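You operate a simulated robot arm through the tools that you are given. There is no shell and no other tool. Be economical: measure what you need, move in short steps, check, and stop when the job is done.

The job below is to be done with a simulated two-armed robot. You get a single attempt, and the scene is never put back.

## Task
Laminate the block on the belt in gold film at 100.
Fine: fit the gold cassette from the top chest drawer, shut the drawer, wait for the ready lamp, red lever down; the block stays on the exit tray. Set down upright: film cassette.

The check looks at the end state, three seconds after you hand in, the way a careful person would. Anything else that was tipped, shoved, dropped, spilled or broken makes it a failure.

## Robot
Two 7-joint arms with fingered hands on one trunk, on a base that drives. Base frame: it is fixed to the floor where the robot stands at the start and does not move with it; the origin is under the middle of the robot, x ahead of it, y to its left, z up; the surface under the hand at the start is at about z = 0.9. Lengths are in m, angles in degrees, forces in N, time in s.
The left shoulder is at the start at [0.057, 0.158, 1.244], the right one opposite. With the tool pointing down near the work surface each hand reaches from about 0.4 to 0.84 m from the robot's upright axis, wherever it stands, measured 20 degrees to its own side. Places, roughly: bench heat dial [0.6, 0.3, 1]; bench power switch [0.7, 0.2, 1]; bench speed dial [0.7, 0.2, 1]; cassette bay of the small laminator [0.8, 0.3, 1]; exit tray of the small laminator [0.7, 0.5, 0.9]; small green button [0.6, 0.3, 1]; small laminator [0.7, 0.3, 1]; small red lever [0.8, 0.4, 1]; top chest drawer [1, 0.1, 0.7]. Payload 4 kg a hand.
Tool frame (each hand has its own): the origin (TCP) lies between the finger pads and is the grasp point; the fingertips stand 0.03 m ahead of it; z points along the fingers, y is the line along which they close. Largest opening 0.104 m; the body of the gripper starts 0.035 m behind the TCP. The gripper is a hand of 4 fingers: y runs from the thumb to the fingers, the wrist lies at [-0.015, -0.104, -0.178] in the tool frame, and closing takes about 1.5 s.
Orientation is that of the tool frame in the base frame, as a unit quaternion [w, x, y, z]. With the fingers straight down and the wrist toward the robot, the tool's x, y and z point along [0, 1, 0], [1, 0, 0] and [0, 0, -1] of the base frame.

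## Interface
- The arms move only by the tool step_arm. It takes "left_rows", "right_rows" or both (then of equal length, played together; a hand with none holds still); each is a list that holds one entry, the list of rows, each a list of 6 numbers: the shift along the tool's x, y, z in m, then the turn, a rotation vector about the tool's x, y, z in degrees. In form: [[[dx, dy, dz, ax, ay, az], ...]]. A call has 1 to 10 rows; each row is the pose to reach, as a shift and turn from the pose commanded when the call began, along the tool's axes at that moment. "left_jaw" and "right_jaw" are, for a hand that has rows, the gripper command, from -1 (shut) to 1 (fully open), values between in proportion, set as the call begins (left out, the last holds). A row lasts 0.2 s, in which the tool goes at most 0.05 m and 8.6 degrees; a call with a longer step from one row to the next is refused whole, and so is a gripper value outside its range. A pose out of reach is approached as far as the arm can. The call stops where the force on the tool passes 60 N (or 10 N more than at its start, if that is more) or the arm is blocked; 0.2 s more then pass. The fingers move at their own pace (about 0.045 m/s each) and stop on an object; they squeeze with about 29 N. The grip force told is the motor's: it shows also when the fingers shut on nothing. Time passes only in rows, and 0.2 s behind the last, so rows that repeat a pose let the fingers close. It gives the time, the measured TCP pose, the force on the tool (base axes), the opening and the grip force at its end, in the units of the frame above (readings bear some noise), with the torque about the TCP (base axes, N m) and any sound that the robot's microphone picked up, and new pictures: "show" is both (left out), scene, wrist or none (wrist: the cameras of the hands that moved).
- Cameras (640 x 400 px; columns grow to the right, rows downward): "scene" is now at [0.1193, 0.0246, 1.3947]; the picture's right is [0.33, -0.94, -0.00], its down [-0.75, -0.26, -0.61] and it looks along [0.57, 0.20, -0.79] (base axes); focal length 214 px, centre (320, 200). "left" rides on the left gripper at [-0.061, -0.092, -0.13] in its tool frame; the picture's right is [-0.81, -0.27, 0.52], its down [0.53, -0.71, 0.46] and it looks along [0.24, 0.64, 0.72] (tool axes); focal length 275 px, centre (320, 200). "right" rides on the right gripper at [0.061, -0.092, -0.13] in its tool frame; the picture's right is [-0.81, 0.28, -0.52], its down [-0.53, -0.71, 0.45] and it looks along [-0.24, 0.64, 0.72] (tool axes); focal length 275 px, centre (320, 200). There is no depth. A picture from a camera that has moved, and an enlarged one, comes with that camera's place and axes in the base frame and with its lens.
- lift_body(by): slides the trunk up (or, below 0, down) by that many m; the arms and the scene camera ride with it, the base frame stays. It gives what a move gives, with no picture.
- roll_base(legs): drives the robot by 1 to 6 legs, each [ahead, turn to the left] in m and degrees, along the robot's own axes; the way and the turn of a leg run together, so that a leg with both is an arc; at most 1.5 m and 180 degrees a leg. The arms and the cameras ride along, it lands a little off, and it stops where it bumps. It gives what a move gives, and a new picture of the scene camera.
- set_fingers(index, middle, ring, thumb_bend, thumb_turn, hand): sets how far each is bent, from 0 (flat) to 1 (curled in); at 0.3 the hand is open as for a grip, at 0.7 the pads meet at the TCP. One left out holds its place. A second passes; each finger stops where it meets its share of the squeeze, and holds until it gets a number again. A gripper value or a shape takes the hand back. It gives what a move gives, with no picture; readings hold the bend of each and the force on the fingers (four entries, about 0 where the hand has none), thumb and palm. thumb_turn goes from beside the hand (0) to across from the fingers (1), as for a grip.
- set_grasp(shape, hand): the hand has 4 fingers and takes this shape, open, in about a second: jaw (thumb against the fingers, like two jaws); tri (thumb and two fingers); tip (a fingertip pinch); poke (one finger out to press); point (the index stretched); flat (the hand flat); cup (the hand cupped); fist (a fist). The gripper value then closes the fingers along that shape, each until it touches; the sizes above hold for jaw. It gives what a move gives, with no picture.
- aim_head(pan, tilt): turns the head with the scene camera to pan (to the left, within 80 degrees either way) and tilt (down, from -29 to 69), counted from straight ahead of the robot. It gives what a move gives, and a new picture of the scene camera.
- close_up(camera, box): a new picture of the part [left, top, right, bottom] of that camera's present view, enlarged. The clock stands still meanwhile.
- hand_in(): hands the job in; it is judged then, once.

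Go step by step. Nothing tells you exact positions but the pictures and the camera data: compare them with the known pose of the tool, close in by small moves and look again before you grip or let go. The budget is 120 turns and 260 pictures, counting those below and the enlarged ones. Unless the task says otherwise, let go and move clear before handing in, and close with one line.

The tools are called after ">>>" by a JSON object that holds its "op" and its "data". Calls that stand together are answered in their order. step_arm: Moves the arms, as the interface text tells. Its arguments: {"type":"object","properties":{"left_rows":{"type":"array","items":{"type":"array","items":{"type":"array","items":{"type":"number"}}}},"left_jaw":{"type":"number"},"right_rows":{"type":"array","items":{"type":"array","items":{"type":"array","items":{"type":"number"}}}},"right_jaw":{"type":"number"},"show":{"type":"string","enum":["both","scene","wrist","none"]}},"required":[]} The other tools are called the same way: lift_body (by) slides the trunk up or down; set_grasp (shape, hand) gives the hand a shape; set_fingers (index, middle, ring, thumb_bend, thumb_turn, hand) moves the fingers one by one; roll_base (legs) drives the base; aim_head (pan, tilt) turns the head that bears the scene camera; close_up (camera, box) takes an enlarged picture of a part of a camera's view; hand_in () hands the job in.

At the start:

```text
time_s: 0.0
left_ee_pos: [0.3438, 0.3786, 1.2271]
left_ee_rot: [0.0, 0.707, 0.707, -0.001]
left_wrist_force: [0.3, 0.3, -0.1]
left_moment: [0.0, 0.02, 0.0]
left_gripper_width: 0.1035
left_grip_force: 0.0
left_shape: jaw
left_bend: [0.3, 0.3, 0.3, 0.3, 0.98]
left_finger forces: [0.0, 0.0, 0.0, 0.1, 0.0, 0.1]
right_ee_pos: [0.5959, -0.0168, 1.2819]
right_ee_rot: [-0.001, 0.708, 0.706, 0.0]
right_wrist_force: [0.4, -0.5, -0.3]
right_moment: [0.01, 0.0, 0.0]
right_gripper_width: 0.1037
right_grip_force: 0.1
right_shape: jaw
right_bend: [0.3, 0.3, 0.3, 0.3, 0.98]
right_finger forces: [0.0, 0.1, 0.0, 0.1, 0.1, 0.1]
trunk travel left (down, up): [-0.45, 0.057]
robot x, y, heading: [0.0035, -0.0015, 0.1]
head pan, tilt: [19.3, 51.7]
```

scene: 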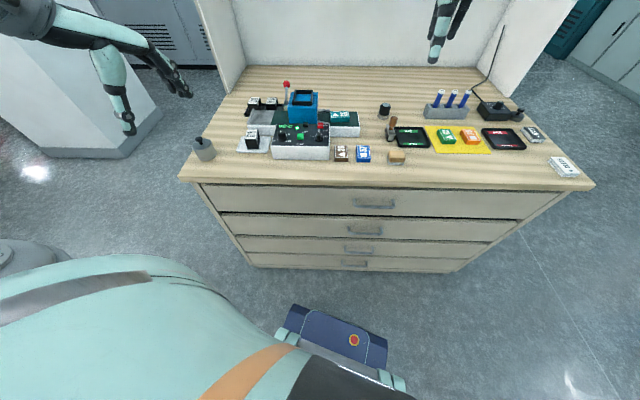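
right: 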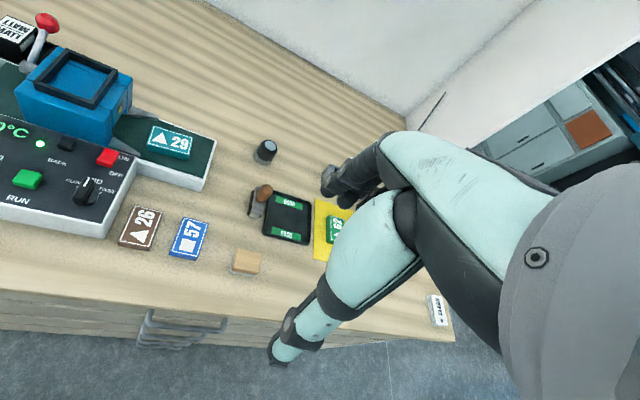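
left: 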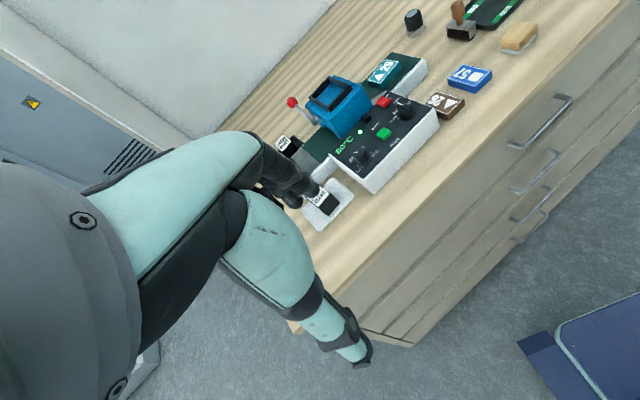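

I see a chest with a bench laminator on its top; the drawers are below. First I take closer looks at the laminator and the drawer handles.

>>> {"op": "close_up", "data": {"camera": "scene", "box": [180, 70, 400, 210]}}

>>> {"op": "close_up", "data": {"camera": "right", "box": [0, 0, 260, 260]}}

>>> {"op": "close_up", "data": {"camera": "left", "box": [250, 40, 480, 240]}}

```text
2.86 times, centred on (290, 140) of scene
camera zoom: at [0.1193, 0.0246, 1.3947], right [0.33, -0.94, 0.0], down [-0.75, -0.26, -0.61], along [0.57, 0.2, -0.79], focal length 613 px, centre (406, 371)
```

zoom: 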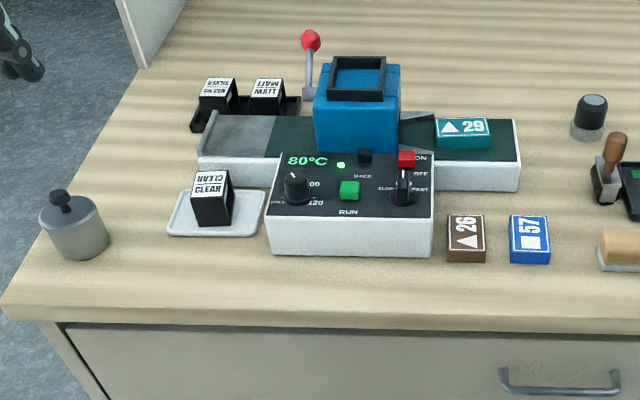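

```text
1.54 times, centred on (130, 130) of right
camera zoom: at [0.5039, 0.0456, 1.413], right [0.28, -0.81, 0.52], down [-0.71, -0.53, -0.45], along [0.64, -0.24, -0.72], focal length 424 px, centre (612, 308)
```

zoom: 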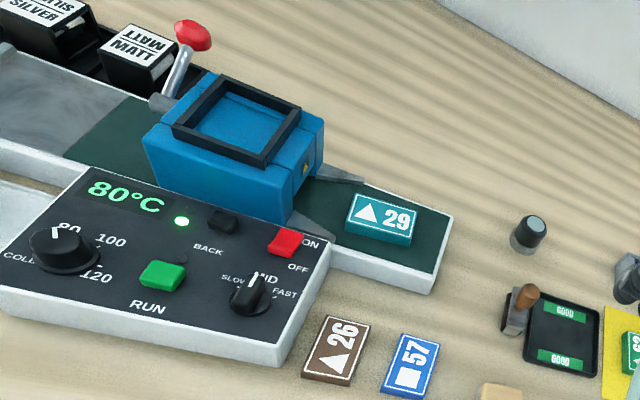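

```text
2.00 times, centred on (365, 140) of left
camera zoom: at [0.2518, 0.3176, 1.3599], right [-0.27, -0.81, -0.52], down [-0.71, 0.53, -0.46], along [0.64, 0.24, -0.73], focal length 551 px, centre (230, 320)
```

zoom: 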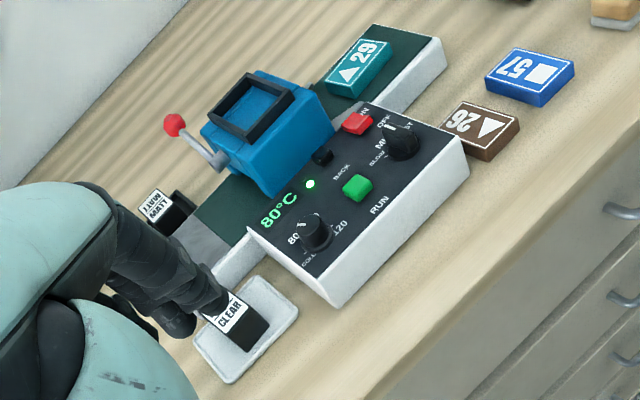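

The chest is turned about 22° to the left of me, the dial stands at 80, the power is on, and the bay is empty. I turn to face the chest squarely.

>>> {"op": "roll_base", "data": {"legs": [[0, 22]]}}

>>> {"op": "aim_head", "data": {"pan": 0, "tilt": 55}}

```text
time_s: 1.7
left_ee_pos: [0.1666, 0.4746, 1.2319]
left_ee_rot: [0.004, 0.559, 0.829, 0.003]
left_wrist_force: [0.2, 0.3, -0.1]
left_moment: [-0.01, -0.04, -0.03]
left_gripper_width: 0.1038
left_grip_force: 0.1
left_shape: jaw
left_bend: [0.3, 0.3, 0.3, 0.3, 0.97]
left_finger forces: [0.0, 0.1, 0.1, 0.0, 0.1, 0.0]
right_ee_pos: [0.5463, 0.2018, 1.2893]
right_ee_rot: [0.004, 0.561, 0.828, 0.005]
right_wrist_force: [0.6, -0.3, -0.4]
right_moment: [0.03, -0.01, -0.02]
right_gripper_width: 0.1041
right_grip_force: 0.0
right_shape: jaw
right_bend: [0.3, 0.3, 0.3, 0.3, 0.98]
right_finger forces: [0.0, 0.0, 0.0, 0.1, 0.1, 0.0]
trunk travel left (down, up): [-0.45, 0.057]
robot x, y, heading: [0.0014, -0.0034, 21.7]
head pan, tilt: [19.3, 51.7]
camera scene: at [0.1017, 0.066, 1.3947], right [0.66, -0.75, 0.0], down [-0.6, -0.52, -0.61], along [0.46, 0.4, -0.79], focal length 214 px, centre (320, 200)
```

scene: 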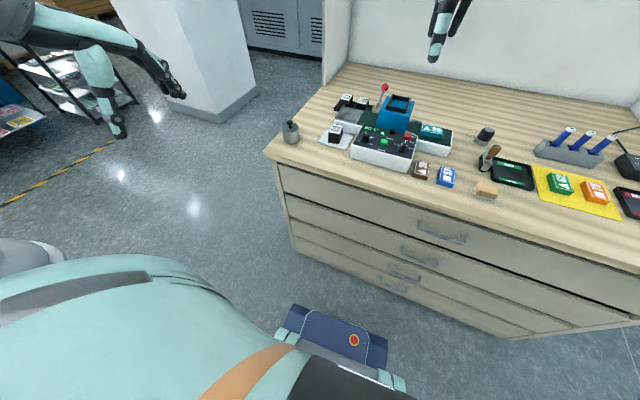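

```text
time_s: 2.5
left_ee_pos: [0.1539, 0.4666, 1.2363]
left_ee_rot: [0.009, 0.558, 0.83, 0.01]
left_wrist_force: [0.5, -0.1, 0.0]
left_moment: [-0.02, 0.01, 0.0]
left_gripper_width: 0.1041
left_grip_force: 0.1
left_shape: jaw
left_bend: [0.3, 0.3, 0.3, 0.3, 0.97]
left_finger forces: [0.0, 0.0, 0.1, 0.1, 0.1, 0.0]
right_ee_pos: [0.5304, 0.1955, 1.2959]
right_ee_rot: [0.008, 0.561, 0.828, 0.011]
right_wrist_force: [-0.3, 0.0, 0.3]
right_moment: [0.0, 0.04, 0.01]
right_gripper_width: 0.104
right_grip_force: 0.0
right_shape: jaw
right_bend: [0.3, 0.3, 0.3, 0.3, 0.98]
right_finger forces: [0.0, 0.0, 0.0, 0.0, 0.0, 0.0]
trunk travel left (down, up): [-0.45, 0.057]
robot x, y, heading: [-0.001, -0.0022, 22.0]
head pan, tilt: [0.0, 55.0]
camera scene: at [0.1118, 0.0424, 1.3905], right [0.37, -0.93, 0.0], down [-0.77, -0.31, -0.56], along [0.52, 0.21, -0.83], focal length 214 px, centre (320, 200)
```

scene: 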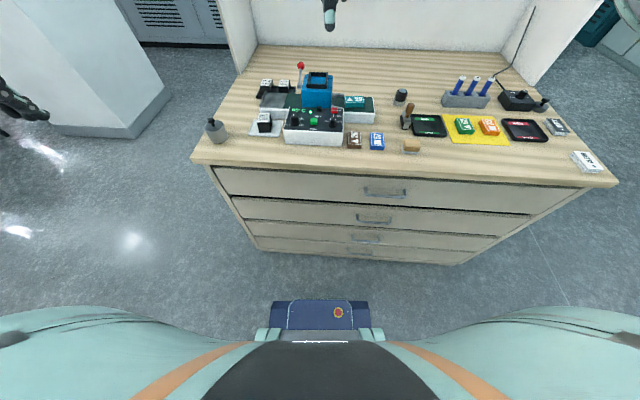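

The chest's heading works out nearer 17.5°. I correct that and look at the dial and the drawer handle enlarged.

>>> {"op": "roll_base", "data": {"legs": [[0, -4.5]]}}

>>> {"op": "close_up", "data": {"camera": "scene", "box": [220, 50, 400, 162]}}

>>> {"op": "close_up", "data": {"camera": "scene", "box": [300, 140, 480, 252]}}

```text
time_s: 3.5
left_ee_pos: [0.1901, 0.4545, 1.2356]
left_ee_rot: [0.009, 0.59, 0.807, 0.008]
left_wrist_force: [0.1, -0.7, 0.7]
left_moment: [0.0, 0.01, 0.0]
left_gripper_width: 0.104
left_grip_force: 0.0
left_shape: jaw
left_bend: [0.3, 0.3, 0.3, 0.3, 0.97]
left_finger forces: [0.1, 0.1, 0.0, 0.0, 0.1, 0.0]
right_ee_pos: [0.5433, 0.1546, 1.2966]
right_ee_rot: [0.008, 0.592, 0.806, 0.01]
right_wrist_force: [1.2, -0.9, -0.4]
right_moment: [0.01, 0.0, -0.02]
right_gripper_width: 0.1039
right_grip_force: 0.1
right_shape: jaw
right_bend: [0.3, 0.3, 0.3, 0.3, 0.98]
right_finger forces: [0.0, 0.0, 0.1, 0.0, 0.0, 0.0]
trunk travel left (down, up): [-0.45, 0.057]
robot x, y, heading: [0.003, -0.0024, 17.1]
head pan, tilt: [0.0, 55.0]
camera scene: at [0.1145, 0.0347, 1.3905], right [0.3, -0.95, 0.0], down [-0.79, -0.25, -0.56], along [0.54, 0.17, -0.83], focal length 214 px, centre (320, 200)
```

scene: 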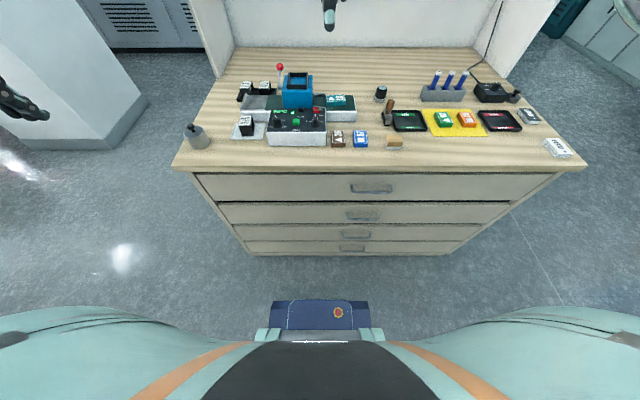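

```text
3.56 times, centred on (310, 106) of scene
camera zoom: at [0.1145, 0.0347, 1.3905], right [0.3, -0.95, 0.0], down [-0.79, -0.25, -0.56], along [0.54, 0.17, -0.83], focal length 763 px, centre (356, 534)
```

zoom: 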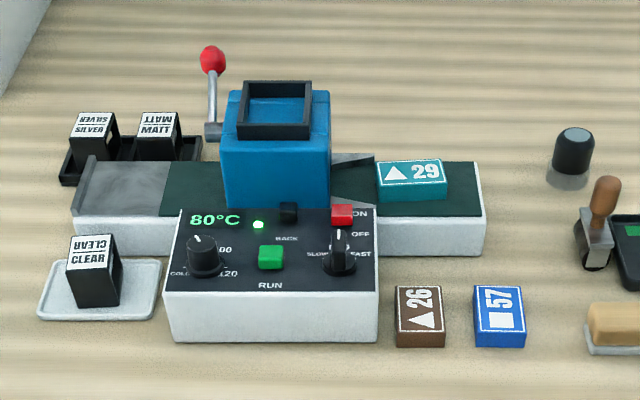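

```text
3.56 times, centred on (390, 196) of scene
camera zoom: at [0.1145, 0.0347, 1.3905], right [0.3, -0.95, 0.0], down [-0.79, -0.25, -0.56], along [0.54, 0.17, -0.83], focal length 763 px, centre (71, 214)
```

zoom: 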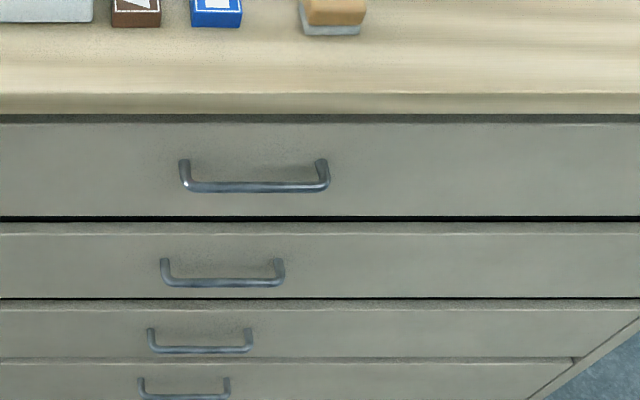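

Next I bring the left hand above the heat dial (about n 0.69, left 0.13) and move the right hand out of its way.

>>> {"op": "set_grasp", "data": {"hand": "left", "shape": "tip"}}

>>> {"op": "step_arm", "data": {"left_rows": [[[-0.024, 0.037, 0.0135, 0, 0, 0], [-0.048, 0.074, 0.027, 0, 0, 0], [-0.072, 0.111, 0.04, 0, 0, 0], [-0.096, 0.148, 0.054, 0, 0, 0], [-0.12, 0.185, 0.067, 0, 0, 0], [-0.144, 0.222, 0.081, 0, 0, 0], [-0.168, 0.259, 0.094, 0, 0, 0], [-0.192, 0.296, 0.108, 0, 0, 0], [-0.216, 0.333, 0.121, 0, 0, 0], [-0.245, 0.365, 0.13, 0, 0, 0]]], "right_rows": [[[-0.03, 0, 0, 0, 0, 0], [-0.06, 0, 0, 0, 0, 0], [-0.09, 0, 0, 0, 0, 0], [-0.12, 0, 0, 0, 0, 0], [-0.15, 0, 0, 0, 0, 0], [-0.18, 0, 0, 0, 0, 0], [-0.21, 0, 0, 0, 0, 0], [-0.24, 0, 0, 0, 0, 0], [-0.25, 0, 0, 0, 0, 0], [-0.25, 0, 0, 0, 0, 0]]]}}

```text
time_s: 4.3
left_ee_pos: [0.1768, 0.4491, 1.2395]
left_ee_rot: [0.013, 0.59, 0.807, 0.012]
left_wrist_force: [0.2, -0.1, -0.8]
left_moment: [-0.01, -0.02, 0.0]
left_gripper_width: 0.1037
left_grip_force: 0.1
left_shape: tip
left_bend: [0.3, 0.98, 0.99, 0.3, 0.97]
left_finger forces: [0.0, 0.0, 0.0, 0.1, 0.0, 0.0]
right_ee_pos: [0.5287, 0.1487, 1.3022]
right_ee_rot: [0.012, 0.593, 0.805, 0.014]
right_wrist_force: [0.0, -0.7, -0.5]
right_moment: [-0.04, 0.0, -0.01]
right_gripper_width: 0.1041
right_grip_force: 0.1
right_shape: jaw
right_bend: [0.3, 0.3, 0.3, 0.3, 0.98]
right_finger forces: [0.0, 0.0, 0.0, 0.2, 0.1, 0.1]
trunk travel left (down, up): [-0.45, 0.057]
robot x, y, heading: [0.0012, 0.0016, 17.5]
head pan, tilt: [0.0, 55.0]
```

```text
time_s: 6.5
left_ee_pos: [0.5788, 0.3403, 1.1286]
left_ee_rot: [0.013, 0.591, 0.806, 0.012]
left_wrist_force: [0.2, 0.0, 0.3]
left_moment: [0.01, -0.02, 0.03]
left_gripper_width: 0.104
left_grip_force: 0.2
left_shape: tip
left_bend: [0.3, 0.98, 0.99, 0.3, 0.97]
left_finger forces: [0.0, 0.1, 0.1, 0.1, 0.1, 0.0]
left hand out of reach, approached as far as the arm can: row 10
right_ee_pos: [0.6048, -0.0887, 1.3036]
right_ee_rot: [0.011, 0.592, 0.806, 0.014]
right_wrist_force: [0.2, 0.3, 0.3]
right_moment: [0.03, -0.01, 0.0]
right_gripper_width: 0.104
right_grip_force: 0.0
right_shape: jaw
right_bend: [0.3, 0.3, 0.3, 0.3, 0.98]
right_finger forces: [0.1, 0.0, 0.1, 0.1, 0.0, 0.1]
trunk travel left (down, up): [-0.45, 0.057]
robot x, y, heading: [0.0014, -0.0001, 17.5]
head pan, tilt: [0.0, 55.0]
camera scene: at [0.1156, 0.0341, 1.3905], right [0.3, -0.95, 0.0], down [-0.79, -0.25, -0.56], along [0.54, 0.17, -0.83], focal length 214 px, centre (320, 200)
camera right: at [0.4928, -0.0585, 1.4319], right [0.48, -0.7, 0.53], down [-0.51, -0.72, -0.48], along [0.71, -0.04, -0.7], focal length 275 px, centre (320, 200)
camera left: at [0.5035, 0.2533, 1.2565], right [0.0, -0.85, -0.52], down [-0.82, 0.3, -0.48], along [0.57, 0.43, -0.7], focal length 275 px, centre (320, 200)
```

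scene: 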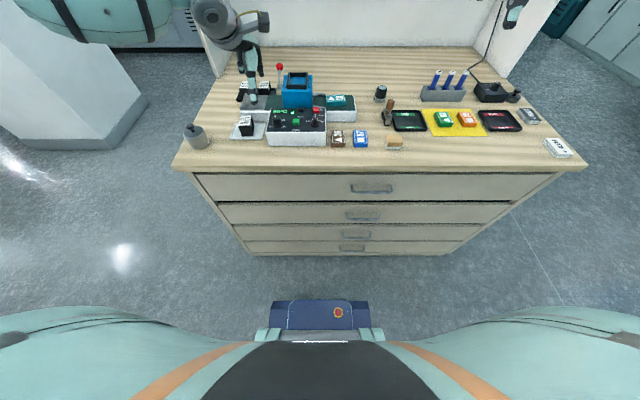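
right: 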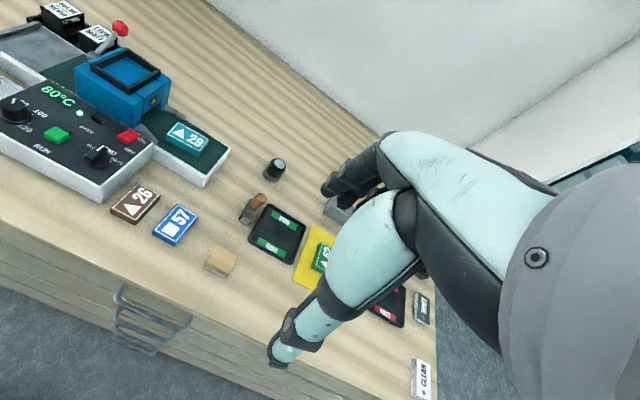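
left: 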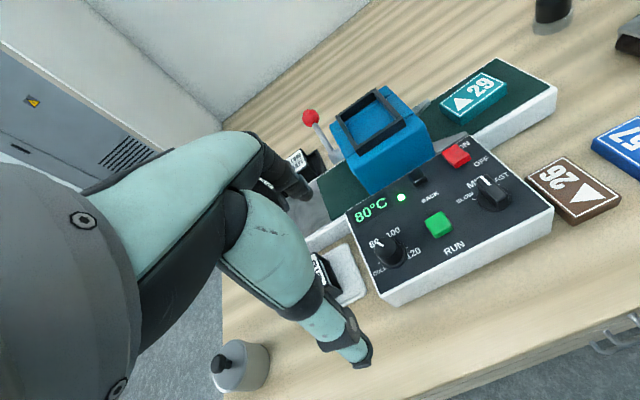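

The dial top comes out near [0.632, 0.338, 0.968]. The arm ran short of reach, so I drive 5 cm closer to put the hand over it.

>>> {"op": "roll_base", "data": {"legs": [[0.06, 0]]}}

>>> {"op": "close_up", "data": {"camera": "left", "box": [160, 100, 480, 400]}}

```text
time_s: 7.5
left_ee_pos: [0.6257, 0.356, 1.1335]
left_ee_rot: [0.017, 0.59, 0.807, 0.017]
left_wrist_force: [0.4, 0.6, 1.0]
left_moment: [0.0, 0.03, 0.05]
left_gripper_width: 0.1043
left_grip_force: 0.0
left_shape: tip
left_bend: [0.3, 0.98, 0.99, 0.3, 0.97]
left_finger forces: [0.0, 0.0, 0.0, 0.1, 0.0, 0.0]
right_ee_pos: [0.6527, -0.0715, 1.31]
right_ee_rot: [0.015, 0.591, 0.806, 0.019]
right_wrist_force: [-0.3, 0.2, 0.0]
right_moment: [0.01, 0.0, -0.04]
right_gripper_width: 0.104
right_grip_force: 0.1
right_shape: jaw
right_bend: [0.3, 0.3, 0.3, 0.3, 0.98]
right_finger forces: [0.1, 0.1, 0.0, 0.0, 0.1, 0.1]
trunk travel left (down, up): [-0.45, 0.057]
robot x, y, heading: [0.0581, 0.0188, 17.2]
head pan, tilt: [0.0, 55.0]
camera scene: at [0.1575, 0.0475, 1.392], right [0.3, -0.95, 0.0], down [-0.78, -0.25, -0.57], along [0.55, 0.17, -0.82], focal length 214 px, centre (320, 200)
```

scene: 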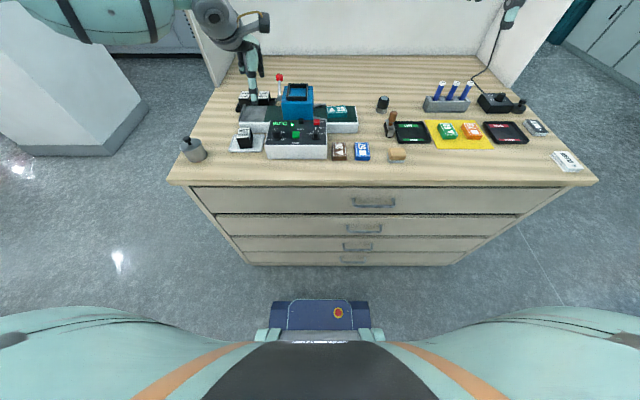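

```text
1.33 times, centred on (320, 250) of left
camera zoom: at [0.5504, 0.2698, 1.2622], right [0.01, -0.85, -0.52], down [-0.82, 0.29, -0.49], along [0.57, 0.43, -0.7], focal length 367 px, centre (320, 133)
```

zoom: 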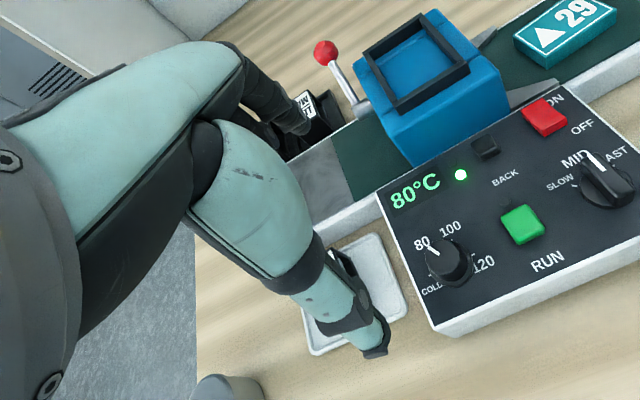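

Dial confirmed near [0.636, 0.340]. I lower the pinch towards it and look again before closing.

>>> {"op": "step_arm", "data": {"left_rows": [[[-0.018, 0.002, 0.03, 0, 0, 0], [-0.018, 0.0, 0.07, 0, 0, 0], [-0.018, -0.002, 0.105, 0, 0, 0]]]}}

>>> {"op": "close_up", "data": {"camera": "left", "box": [200, 130, 500, 400]}}

```text
time_s: 8.3
left_ee_pos: [0.6111, 0.3601, 1.0443]
left_ee_rot: [0.018, 0.59, 0.807, 0.016]
left_wrist_force: [0.6, 0.1, 0.4]
left_moment: [0.01, 0.04, 0.03]
left_gripper_width: 0.1038
left_grip_force: 0.0
left_shape: tip
left_bend: [0.3, 0.98, 0.99, 0.3, 0.97]
left_finger forces: [0.0, 0.1, 0.0, 0.0, 0.0, 0.0]
left hand out of reach, approached as far as the arm can: row 1, 2, 3
right_ee_pos: [0.6555, -0.0708, 1.3073]
right_ee_rot: [0.014, 0.591, 0.806, 0.017]
right_wrist_force: [0.3, 0.3, 0.9]
right_moment: [-0.03, 0.01, -0.01]
right_gripper_width: 0.1039
right_grip_force: 0.1
right_shape: jaw
right_bend: [0.3, 0.3, 0.3, 0.3, 0.98]
right_finger forces: [0.1, 0.1, 0.0, 0.1, 0.0, 0.0]
trunk travel left (down, up): [-0.45, 0.057]
robot x, y, heading: [0.0586, 0.0165, 17.6]
head pan, tilt: [0.0, 55.0]
camera scene: at [0.1774, 0.0542, 1.3901], right [0.3, -0.95, 0.0], down [-0.79, -0.25, -0.56], along [0.53, 0.17, -0.83], focal length 214 px, centre (320, 200)
camera left: at [0.5348, 0.2727, 1.1726], right [0.01, -0.85, -0.52], down [-0.82, 0.29, -0.49], along [0.57, 0.43, -0.7], focal length 275 px, centre (320, 200)
```

scene: 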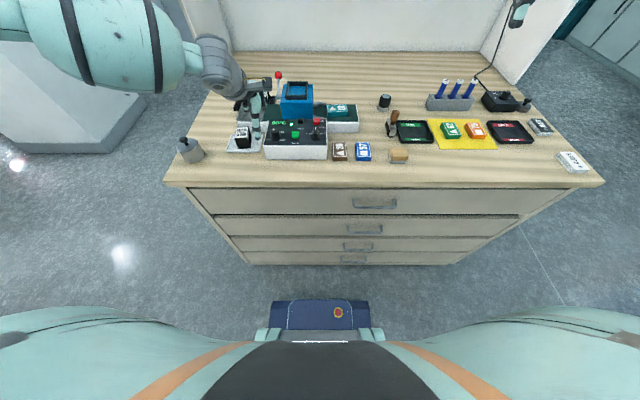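
left: 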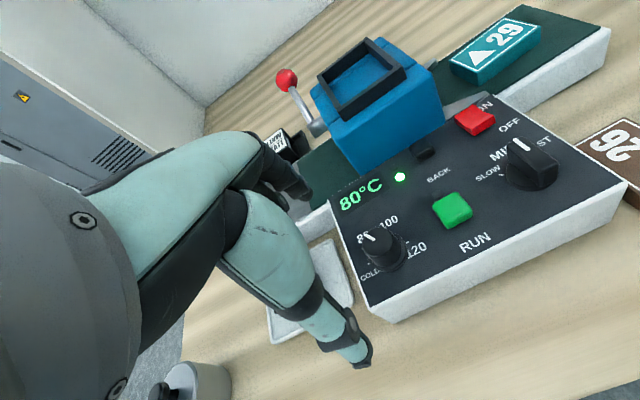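

```text
1.48 times, centred on (350, 265) of left
camera zoom: at [0.5348, 0.2727, 1.1726], right [0.01, -0.85, -0.52], down [-0.82, 0.29, -0.49], along [0.57, 0.43, -0.7], focal length 408 px, centre (276, 104)
```

zoom: 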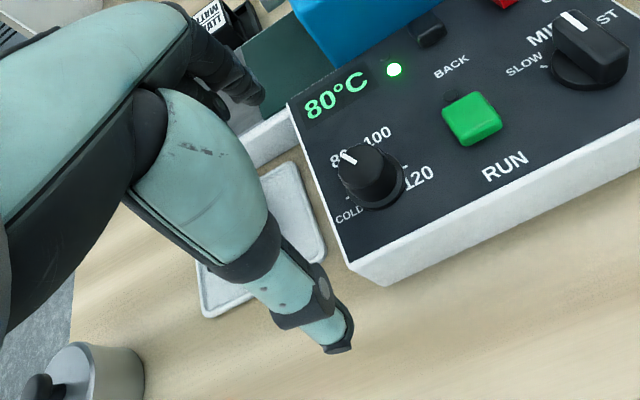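

The left arm cannot reach that far to its right in this stance. I raise the hand and turn the base 12° right, so the dial lies further to the left hand's side.

>>> {"op": "step_arm", "data": {"left_rows": [[[0, -0.02, -0.045, 0, 0, 0], [0, -0.04, -0.09, 0, 0, 0], [0, -0.06, -0.13, 0, 0, 0]]], "show": "none"}}

>>> {"op": "roll_base", "data": {"legs": [[0, -12]]}}

```text
time_s: 9.1
left_ee_pos: [0.5466, 0.3391, 1.1683]
left_ee_rot: [0.017, 0.59, 0.807, 0.016]
left_wrist_force: [0.0, 0.0, 1.0]
left_moment: [-0.03, -0.01, 0.01]
left_gripper_width: 0.1039
left_grip_force: 0.1
left_shape: tip
left_bend: [0.3, 0.98, 0.99, 0.3, 0.97]
left_finger forces: [0.0, 0.0, 0.0, 0.0, 0.0, 0.0]
right_ee_pos: [0.6526, -0.0725, 1.3088]
right_ee_rot: [0.015, 0.591, 0.806, 0.017]
right_wrist_force: [-0.2, 1.1, -0.4]
right_moment: [-0.02, 0.03, -0.01]
right_gripper_width: 0.1039
right_grip_force: 0.1
right_shape: jaw
right_bend: [0.3, 0.3, 0.3, 0.3, 0.98]
right_finger forces: [0.0, 0.0, 0.1, 0.0, 0.0, 0.0]
trunk travel left (down, up): [-0.45, 0.057]
robot x, y, heading: [0.0578, 0.0154, 17.0]
head pan, tilt: [0.0, 55.0]
```

```text
time_s: 10.4
left_ee_pos: [0.6031, 0.2312, 1.1673]
left_ee_rot: [0.019, 0.671, 0.741, 0.015]
left_wrist_force: [-0.1, 1.7, 0.3]
left_moment: [0.0, 0.02, 0.02]
left_gripper_width: 0.1039
left_grip_force: 0.1
left_shape: tip
left_bend: [0.3, 0.98, 0.99, 0.3, 0.97]
left_finger forces: [0.0, 0.0, 0.1, 0.0, 0.0, 0.1]
right_ee_pos: [0.6219, -0.1944, 1.3075]
right_ee_rot: [0.016, 0.673, 0.739, 0.016]
right_wrist_force: [-0.3, -0.2, -0.6]
right_moment: [0.0, 0.03, 0.02]
right_gripper_width: 0.1041
right_grip_force: 0.1
right_shape: jaw
right_bend: [0.3, 0.3, 0.3, 0.3, 0.98]
right_finger forces: [0.1, 0.0, 0.1, 0.0, 0.0, 0.0]
trunk travel left (down, up): [-0.45, 0.057]
robot x, y, heading: [0.0636, 0.0184, 5.2]
head pan, tilt: [0.0, 55.0]
camera scene: at [0.1807, 0.0299, 1.3903], right [0.09, -1.0, 0.0], down [-0.82, -0.08, -0.56], along [0.56, 0.05, -0.83], focal length 214 px, centre (320, 200)
```

scene: 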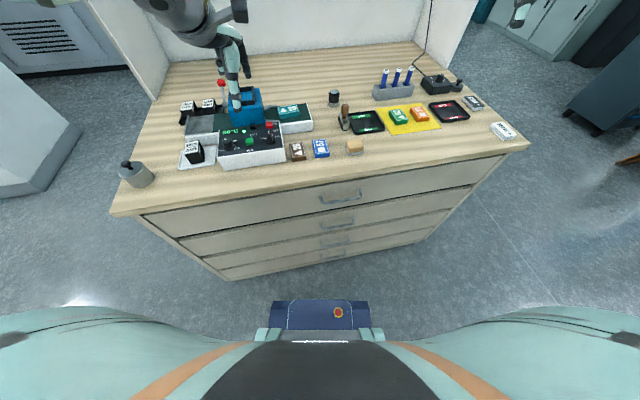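

The stance is now better. I move the hand over the dial again, at a height clear of the laminator.

>>> {"op": "step_arm", "data": {"left_rows": [[[0.04, 0.015, 0, 0, 0, 0], [0.08, 0.03, 0, 0, 0, 0], [0.105, 0.041, 0.03, 0, 0, 0], [0.105, 0.039, 0.075, 0, 0, 0], [0.105, 0.038, 0.105, 0, 0, 0]]], "show": "wrist"}}

>>> {"op": "close_up", "data": {"camera": "left", "box": [200, 130, 500, 400]}}

>>> {"op": "close_up", "data": {"camera": "scene", "box": [170, 60, 330, 180]}}

```text
time_s: 11.6
left_ee_pos: [0.6217, 0.3376, 1.072]
left_ee_rot: [0.023, 0.673, 0.74, 0.018]
left_wrist_force: [0.6, 0.2, -0.3]
left_moment: [0.02, -0.01, -0.02]
left_gripper_width: 0.1038
left_grip_force: 0.1
left_shape: tip
left_bend: [0.3, 0.98, 0.99, 0.3, 0.97]
left_finger forces: [0.0, 0.0, 0.0, 0.1, 0.1, 0.0]
right_ee_pos: [0.6066, -0.1969, 1.3138]
right_ee_rot: [0.022, 0.673, 0.739, 0.019]
right_wrist_force: [0.7, 0.3, -1.5]
right_moment: [0.03, -0.04, 0.02]
right_gripper_width: 0.1037
right_grip_force: 0.1
right_shape: jaw
right_bend: [0.3, 0.3, 0.3, 0.3, 0.98]
right_finger forces: [0.1, 0.0, 0.1, 0.1, 0.1, 0.0]
trunk travel left (down, up): [-0.45, 0.057]
robot x, y, heading: [0.0626, 0.0174, 5.3]
head pan, tilt: [0.0, 55.0]
camera left: at [0.5292, 0.2685, 1.1984], right [-0.17, -0.83, -0.53], down [-0.73, 0.46, -0.5], along [0.66, 0.3, -0.69], focal length 275 px, centre (320, 200)
```

left: 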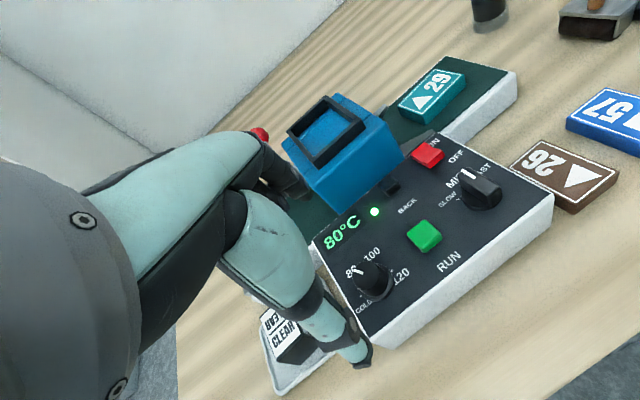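

```text
1.48 times, centred on (350, 265) of left
camera zoom: at [0.5292, 0.2685, 1.1984], right [-0.17, -0.83, -0.53], down [-0.73, 0.46, -0.5], along [0.66, 0.3, -0.69], focal length 408 px, centre (276, 104)
```

zoom: 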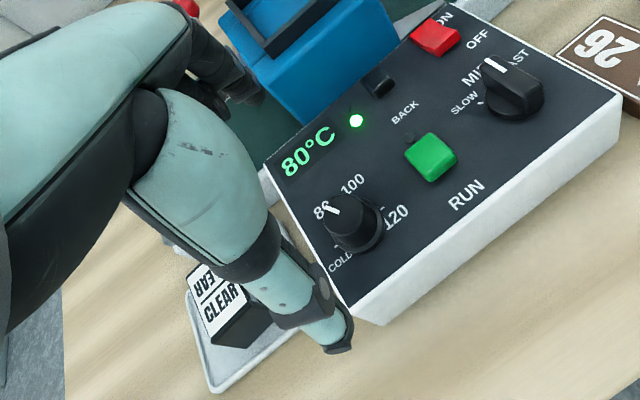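

```text
3.33 times, centred on (250, 120) of scene
camera zoom: at [0.1814, 0.0297, 1.3902], right [0.09, -1.0, 0.0], down [-0.82, -0.08, -0.56], along [0.56, 0.05, -0.83], focal length 715 px, centre (553, 467)
```

zoom: 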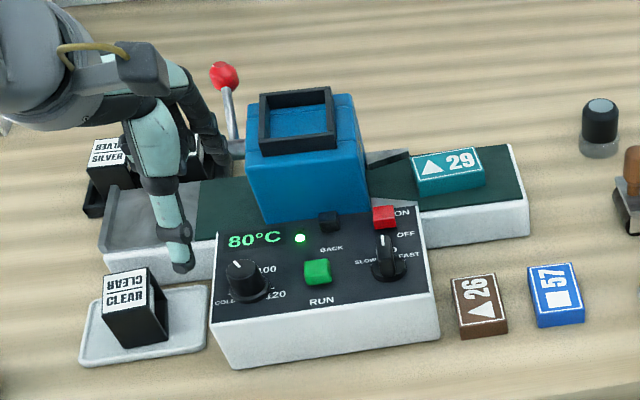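

The fingers hang over the dial, about 1.5 cm short of it. I shift forward and lower until the tips straddle the knob.

>>> {"op": "step_arm", "data": {"left_rows": [[[0, 0.01, 0.03, 0, 0, 0], [0, 0.01, 0.065, 0, 0, 0]]], "show": "wrist"}}

>>> {"op": "close_up", "data": {"camera": "scene", "box": [190, 80, 310, 170]}}

```text
time_s: 12.2
left_ee_pos: [0.6368, 0.3362, 1.0044]
left_ee_rot: [0.022, 0.671, 0.74, 0.018]
left_wrist_force: [0.1, 0.3, -0.3]
left_moment: [0.04, -0.01, 0.0]
left_gripper_width: 0.1039
left_grip_force: 0.1
left_shape: tip
left_bend: [0.3, 0.98, 0.99, 0.3, 0.97]
left_finger forces: [0.0, 0.0, 0.0, 0.0, 0.0, 0.1]
right_ee_pos: [0.6077, -0.1944, 1.3149]
right_ee_rot: [0.021, 0.674, 0.739, 0.019]
right_wrist_force: [0.4, -0.2, -0.7]
right_moment: [-0.02, 0.01, 0.0]
right_gripper_width: 0.1038
right_grip_force: 0.1
right_shape: jaw
right_bend: [0.3, 0.3, 0.3, 0.3, 0.98]
right_finger forces: [0.1, 0.1, 0.1, 0.1, 0.0, 0.1]
trunk travel left (down, up): [-0.45, 0.057]
robot x, y, heading: [0.0597, 0.0179, 5.4]
head pan, tilt: [0.0, 55.0]
camera left: at [0.5436, 0.2676, 1.1321], right [-0.16, -0.83, -0.53], down [-0.73, 0.46, -0.5], along [0.66, 0.3, -0.69], focal length 275 px, centre (320, 200)
```

left: 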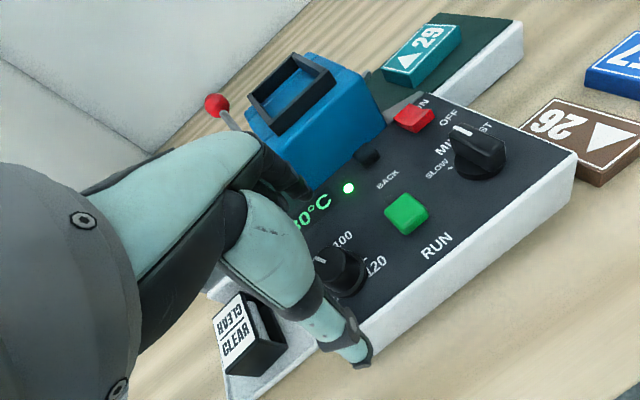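

```text
4.44 times, centred on (250, 125) of scene
camera zoom: at [0.1817, 0.0302, 1.3902], right [0.09, -1.0, 0.0], down [-0.82, -0.08, -0.56], along [0.56, 0.05, -0.83], focal length 953 px, centre (631, 533)
```

zoom: 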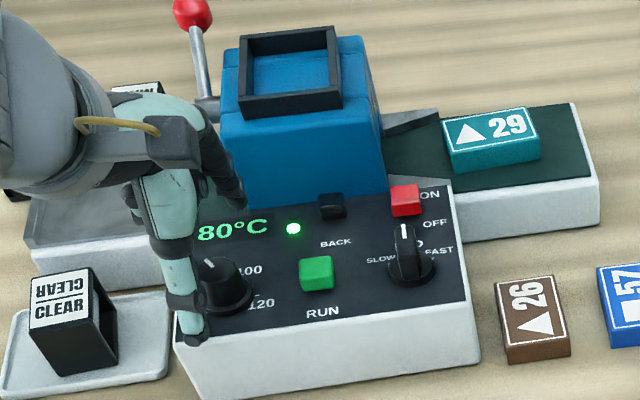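

The knob lies straight below the TCP. I lower 2.2 cm more and close the pinch.

>>> {"op": "step_arm", "data": {"left_rows": [[[0, 0, 0.011, 0, 0, 0], [0, 0, 0.022, 0, 0, 0]]], "show": "none"}}

>>> {"op": "step_arm", "data": {"left_rows": [[[0, 0, 0, 0, 0, 0], [0, 0, 0, 0, 0, 0], [0, 0, 0, 0, 0, 0], [0, 0, 0, 0, 0, 0], [0, 0, 0, 0, 0, 0], [0, 0, 0, 0, 0, 0], [0, 0, 0, 0, 0, 0], [0, 0, 0, 0, 0, 0]]], "left_jaw": -1, "show": "wrist"}}

>>> {"op": "close_up", "data": {"camera": "scene", "box": [190, 80, 310, 170]}}

```text
time_s: 12.8
left_ee_pos: [0.6364, 0.3381, 0.9827]
left_ee_rot: [0.024, 0.671, 0.741, 0.019]
left_wrist_force: [-0.7, 0.3, 0.5]
left_moment: [0.01, 0.02, 0.02]
left_gripper_width: 0.1038
left_grip_force: 0.2
left_shape: tip
left_bend: [0.3, 0.98, 0.99, 0.3, 0.97]
left_finger forces: [0.2, 0.1, 0.1, 0.0, 0.0, 0.0]
right_ee_pos: [0.6057, -0.1956, 1.3159]
right_ee_rot: [0.022, 0.673, 0.739, 0.02]
right_wrist_force: [0.7, -0.5, -0.6]
right_moment: [0.05, 0.02, -0.02]
right_gripper_width: 0.1038
right_grip_force: 0.1
right_shape: jaw
right_bend: [0.3, 0.3, 0.3, 0.3, 0.98]
right_finger forces: [0.0, 0.0, 0.0, 0.0, 0.0, 0.0]
trunk travel left (down, up): [-0.45, 0.057]
robot x, y, heading: [0.0601, 0.0161, 5.3]
head pan, tilt: [0.0, 55.0]
```

```text
time_s: 14.6
left_ee_pos: [0.6328, 0.3353, 0.9881]
left_ee_rot: [0.024, 0.672, 0.74, 0.022]
left_wrist_force: [-11.5, -6.9, 29.0]
left_moment: [-0.32, 1.87, 0.23]
left_gripper_width: 0.0413
left_grip_force: 28.7
left_shape: tip
left_bend: [0.75, 1.0, 1.0, 0.69, 1.0]
left_finger forces: [19.2, 0.0, 0.0, 0.0, 62.6, 0.0]
right_ee_pos: [0.5995, -0.1993, 1.3172]
right_ee_rot: [0.022, 0.673, 0.739, 0.023]
right_wrist_force: [-0.1, 0.8, 0.4]
right_moment: [0.03, -0.02, -0.01]
right_gripper_width: 0.104
right_grip_force: 0.0
right_shape: jaw
right_bend: [0.3, 0.3, 0.3, 0.3, 0.98]
right_finger forces: [0.0, 0.0, 0.0, 0.1, 0.0, 0.0]
trunk travel left (down, up): [-0.45, 0.057]
robot x, y, heading: [0.0591, 0.0168, 5.2]
head pan, tilt: [0.0, 55.0]
camera left: at [0.5391, 0.2649, 1.1141], right [-0.16, -0.83, -0.53], down [-0.73, 0.46, -0.5], along [0.66, 0.3, -0.68], focal length 275 px, centre (320, 200)
```

left: 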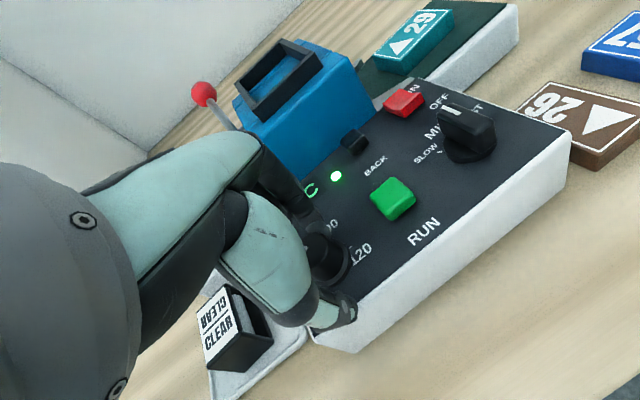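

```text
4.44 times, centred on (250, 125) of scene
camera zoom: at [0.1736, 0.0263, 1.391], right [0.09, -1.0, 0.0], down [-0.82, -0.08, -0.57], along [0.56, 0.05, -0.82], focal length 953 px, centre (631, 533)
```

zoom: 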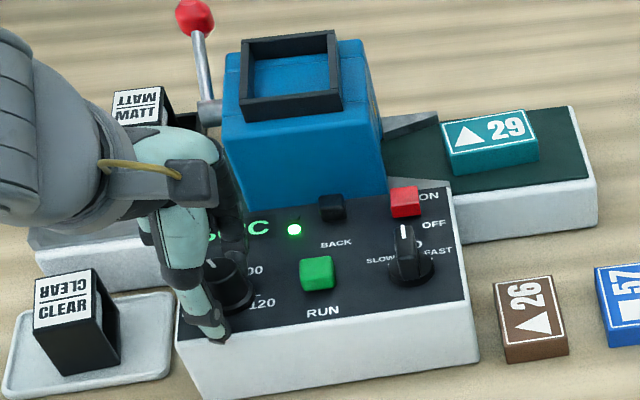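

The tips press on the panel (29 N upward). I raise a little and let the pinch settle.

>>> {"op": "step_arm", "data": {"left_rows": [[[0, 0, -0.004, 0, 0, 0], [0, 0, -0.008, 0, 0, 0], [0, 0, -0.008, 0, 0, 0], [0, 0, -0.008, 0, 0, 0]]], "show": "wrist"}}

>>> {"op": "close_up", "data": {"camera": "left", "box": [220, 120, 460, 360]}}

```text
time_s: 15.6
left_ee_pos: [0.6343, 0.3377, 0.9917]
left_ee_rot: [0.022, 0.671, 0.741, 0.019]
left_wrist_force: [-11.0, 0.2, -11.7]
left_moment: [-0.03, 0.32, 0.01]
left_gripper_width: 0.0332
left_grip_force: 29.3
left_shape: tip
left_bend: [0.75, 1.0, 1.0, 0.76, 1.0]
left_finger forces: [13.8, 0.0, 0.0, 0.0, 24.6, 0.1]
right_ee_pos: [0.6046, -0.1953, 1.3166]
right_ee_rot: [0.021, 0.674, 0.738, 0.02]
right_wrist_force: [0.5, -0.3, -0.7]
right_moment: [-0.03, -0.03, 0.02]
right_gripper_width: 0.1038
right_grip_force: 0.1
right_shape: jaw
right_bend: [0.3, 0.3, 0.3, 0.3, 0.98]
right_finger forces: [0.1, 0.1, 0.0, 0.0, 0.0, 0.0]
trunk travel left (down, up): [-0.45, 0.057]
robot x, y, heading: [0.0647, 0.0157, 5.2]
head pan, tilt: [0.0, 55.0]
camera left: at [0.5421, 0.2687, 1.1186], right [-0.16, -0.83, -0.53], down [-0.74, 0.46, -0.5], along [0.66, 0.31, -0.69], focal length 275 px, centre (320, 200)
```

left: 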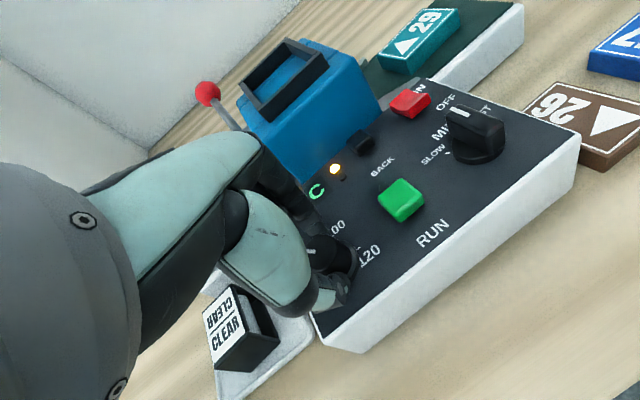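

```text
1.67 times, centred on (340, 240) of left
camera zoom: at [0.5421, 0.2687, 1.1186], right [-0.16, -0.83, -0.53], down [-0.74, 0.46, -0.5], along [0.66, 0.31, -0.69], focal length 459 px, centre (287, 133)
```

zoom: 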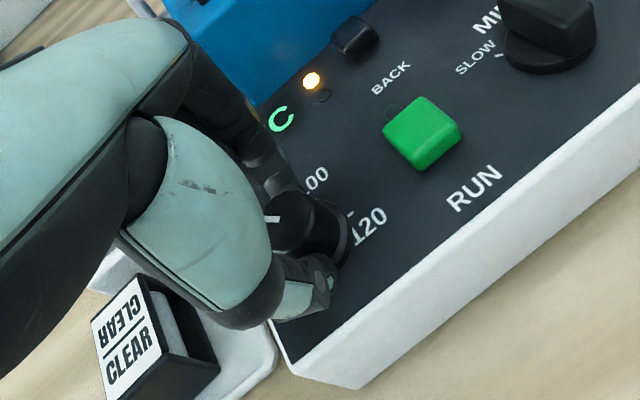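

The knob is now pinched; the pointer has slipped a little counter-clockwise and the lamp turned orange. I turn the hand clockwise by about 60° and look.

>>> {"op": "step_arm", "data": {"left_rows": [[[0, 0, 0, 0, 0, 8], [0, 0, 0, 0, 0, 16], [0, 0, 0, 0, 0, 24], [0, 0, 0, 0, 0, 32], [0, 0, 0, 0, 0, 40], [0, 0, 0, 0, 0, 48], [0, 0, 0, 0, 0, 56], [0, 0, 0, 0, 0, 62]]], "show": "wrist"}}

>>> {"op": "close_up", "data": {"camera": "left", "box": [220, 120, 460, 360]}}

>>> {"op": "close_up", "data": {"camera": "scene", "box": [190, 80, 310, 170]}}

```text
time_s: 17.4
left_ee_pos: [0.6362, 0.3379, 0.993]
left_ee_rot: [0.012, 0.957, 0.287, 0.027]
left_wrist_force: [-4.3, -2.9, -5.2]
left_moment: [-0.05, 0.07, 0.0]
left_gripper_width: 0.0324
left_grip_force: 29.5
left_shape: tip
left_bend: [0.75, 1.0, 1.0, 0.76, 1.0]
left_finger forces: [19.7, 0.0, 0.0, 0.1, 19.7, 0.1]
left hand out of reach, approached as far as the arm can: row 4
right_ee_pos: [0.6055, -0.1943, 1.3157]
right_ee_rot: [0.022, 0.674, 0.738, 0.02]
right_wrist_force: [0.1, -0.4, -0.1]
right_moment: [-0.01, 0.02, 0.02]
right_gripper_width: 0.1038
right_grip_force: 0.0
right_shape: jaw
right_bend: [0.3, 0.3, 0.3, 0.3, 0.98]
right_finger forces: [0.0, 0.0, 0.0, 0.1, 0.0, 0.0]
trunk travel left (down, up): [-0.45, 0.057]
robot x, y, heading: [0.0623, 0.0185, 5.3]
head pan, tilt: [0.0, 55.0]
camera left: at [0.527, 0.3812, 1.1183], right [-0.8, -0.22, -0.56], down [0.08, 0.89, -0.46], along [0.6, -0.41, -0.69], focal length 275 px, centre (320, 200)
```

left: 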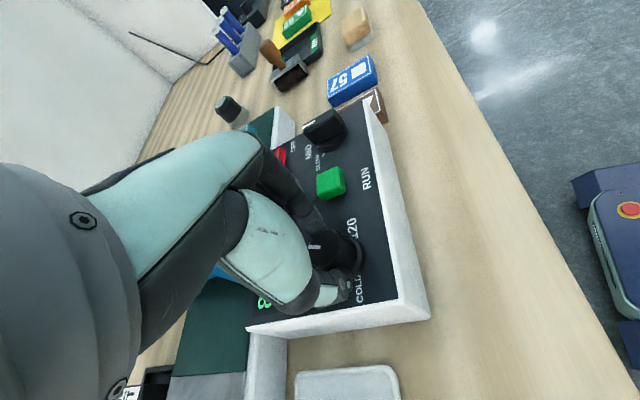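

```text
1.67 times, centred on (340, 240) of left
camera zoom: at [0.527, 0.3812, 1.1183], right [-0.8, -0.22, -0.56], down [0.08, 0.89, -0.46], along [0.6, -0.41, -0.69], focal length 459 px, centre (287, 133)
```

zoom: 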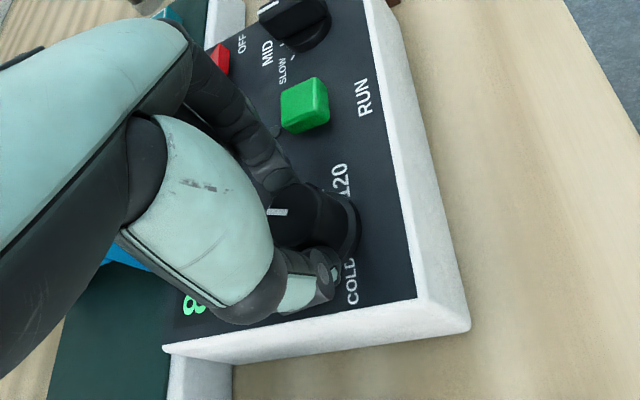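

```text
4.44 times, centred on (250, 125) of scene
camera zoom: at [0.18, 0.0308, 1.3904], right [0.09, -1.0, 0.0], down [-0.82, -0.08, -0.56], along [0.56, 0.05, -0.83], focal length 953 px, centre (631, 533)
```

zoom: 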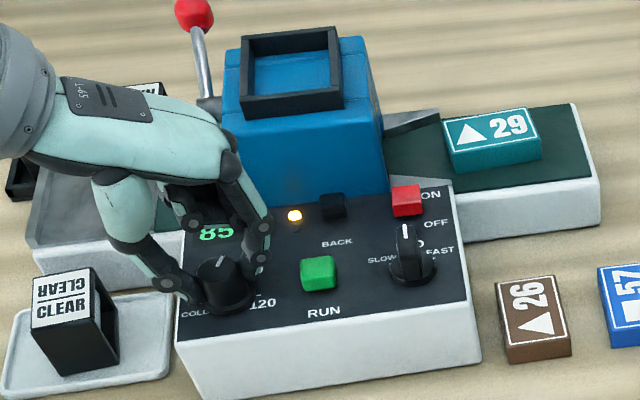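

The pointer still lies about 14° short of the 100 mark. I turn a bit more, then open the fingers and lift for a clear look.

>>> {"op": "step_arm", "data": {"left_rows": [[[0, 0, 0, 0, 0, 7], [0, 0, 0, 0, 0, 14], [0, 0, 0, 0, 0, 14]]], "show": "none"}}

>>> {"op": "step_arm", "data": {"left_rows": [[[0, 0, 0, 0, 0, 0], [0, 0, 0, 0, 0, 0], [0, 0, 0, 0, 0, 0], [0, 0, 0, 0, 0, 0], [0, 0, -0.03, 0, 0, 0], [0, 0, -0.07, 0, 0, 0], [0, -0.03, -0.11, 0, 0, 0], [0, -0.07, -0.13, 0, 0, 0]]], "left_jaw": 1, "show": "none"}}

>>> {"op": "close_up", "data": {"camera": "left", "box": [220, 100, 460, 300]}}

>>> {"op": "close_up", "data": {"camera": "scene", "box": [190, 80, 310, 170]}}

```text
time_s: 18.2
left_ee_pos: [0.6268, 0.3364, 1.0046]
left_ee_rot: [0.006, 0.985, 0.171, 0.03]
left_wrist_force: [6.3, 3.0, -6.9]
left_moment: [0.08, -0.09, 0.05]
left_gripper_width: 0.0292
left_grip_force: 29.4
left_shape: tip
left_bend: [0.74, 1.0, 1.0, 0.76, 1.0]
left_finger forces: [15.3, 0.0, 0.1, 0.1, 16.1, 0.0]
left hand out of reach, approached as far as the arm can: row 1, 2, 3
right_ee_pos: [0.6084, -0.1948, 1.3152]
right_ee_rot: [0.021, 0.673, 0.739, 0.019]
right_wrist_force: [0.1, -0.4, 0.4]
right_moment: [0.0, 0.03, 0.0]
right_gripper_width: 0.104
right_grip_force: 0.2
right_shape: jaw
right_bend: [0.3, 0.3, 0.3, 0.3, 0.98]
right_finger forces: [0.1, 0.0, 0.1, 0.0, 0.1, 0.0]
trunk travel left (down, up): [-0.45, 0.057]
robot x, y, heading: [0.0559, 0.0219, 5.4]
head pan, tilt: [0.0, 55.0]
```

```text
time_s: 20.0
left_ee_pos: [0.5929, 0.4042, 1.1344]
left_ee_rot: [0.007, 0.985, 0.169, 0.029]
left_wrist_force: [-0.1, 0.1, 0.5]
left_moment: [-0.05, -0.01, -0.03]
left_gripper_width: 0.1037
left_grip_force: 0.0
left_shape: tip
left_bend: [0.3, 0.98, 0.99, 0.3, 0.98]
left_finger forces: [0.1, 0.0, 0.0, 0.1, 0.0, 0.1]
right_ee_pos: [0.6049, -0.1949, 1.3164]
right_ee_rot: [0.023, 0.674, 0.739, 0.02]
right_wrist_force: [0.4, 0.4, -0.2]
right_moment: [-0.05, 0.0, 0.01]
right_gripper_width: 0.1039
right_grip_force: 0.2
right_shape: jaw
right_bend: [0.3, 0.3, 0.3, 0.3, 0.98]
right_finger forces: [0.1, 0.0, 0.0, 0.0, 0.0, 0.1]
trunk travel left (down, up): [-0.45, 0.057]
robot x, y, heading: [0.0615, 0.0175, 5.2]
head pan, tilt: [0.0, 55.0]
```

```text
2.00 times, centred on (340, 200) of left
camera zoom: at [0.4962, 0.4709, 1.261], right [-0.82, -0.01, -0.57], down [0.29, 0.85, -0.44], along [0.49, -0.53, -0.69], focal length 551 px, centre (280, 200)
```

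zoom: 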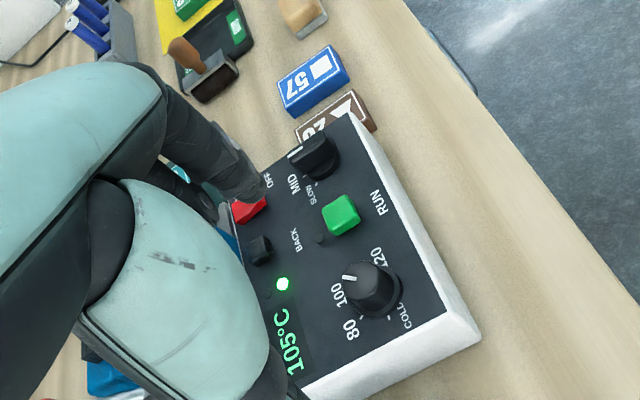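

```text
4.44 times, centred on (250, 125) of scene
camera zoom: at [0.1785, 0.0312, 1.3905], right [0.09, -1.0, 0.0], down [-0.82, -0.08, -0.56], along [0.56, 0.05, -0.83], focal length 953 px, centre (631, 533)
```

zoom: 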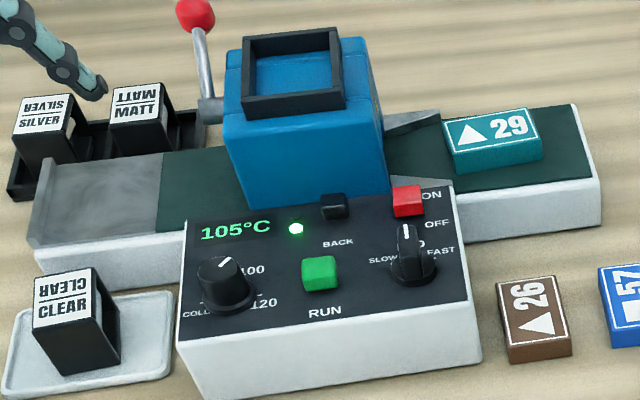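

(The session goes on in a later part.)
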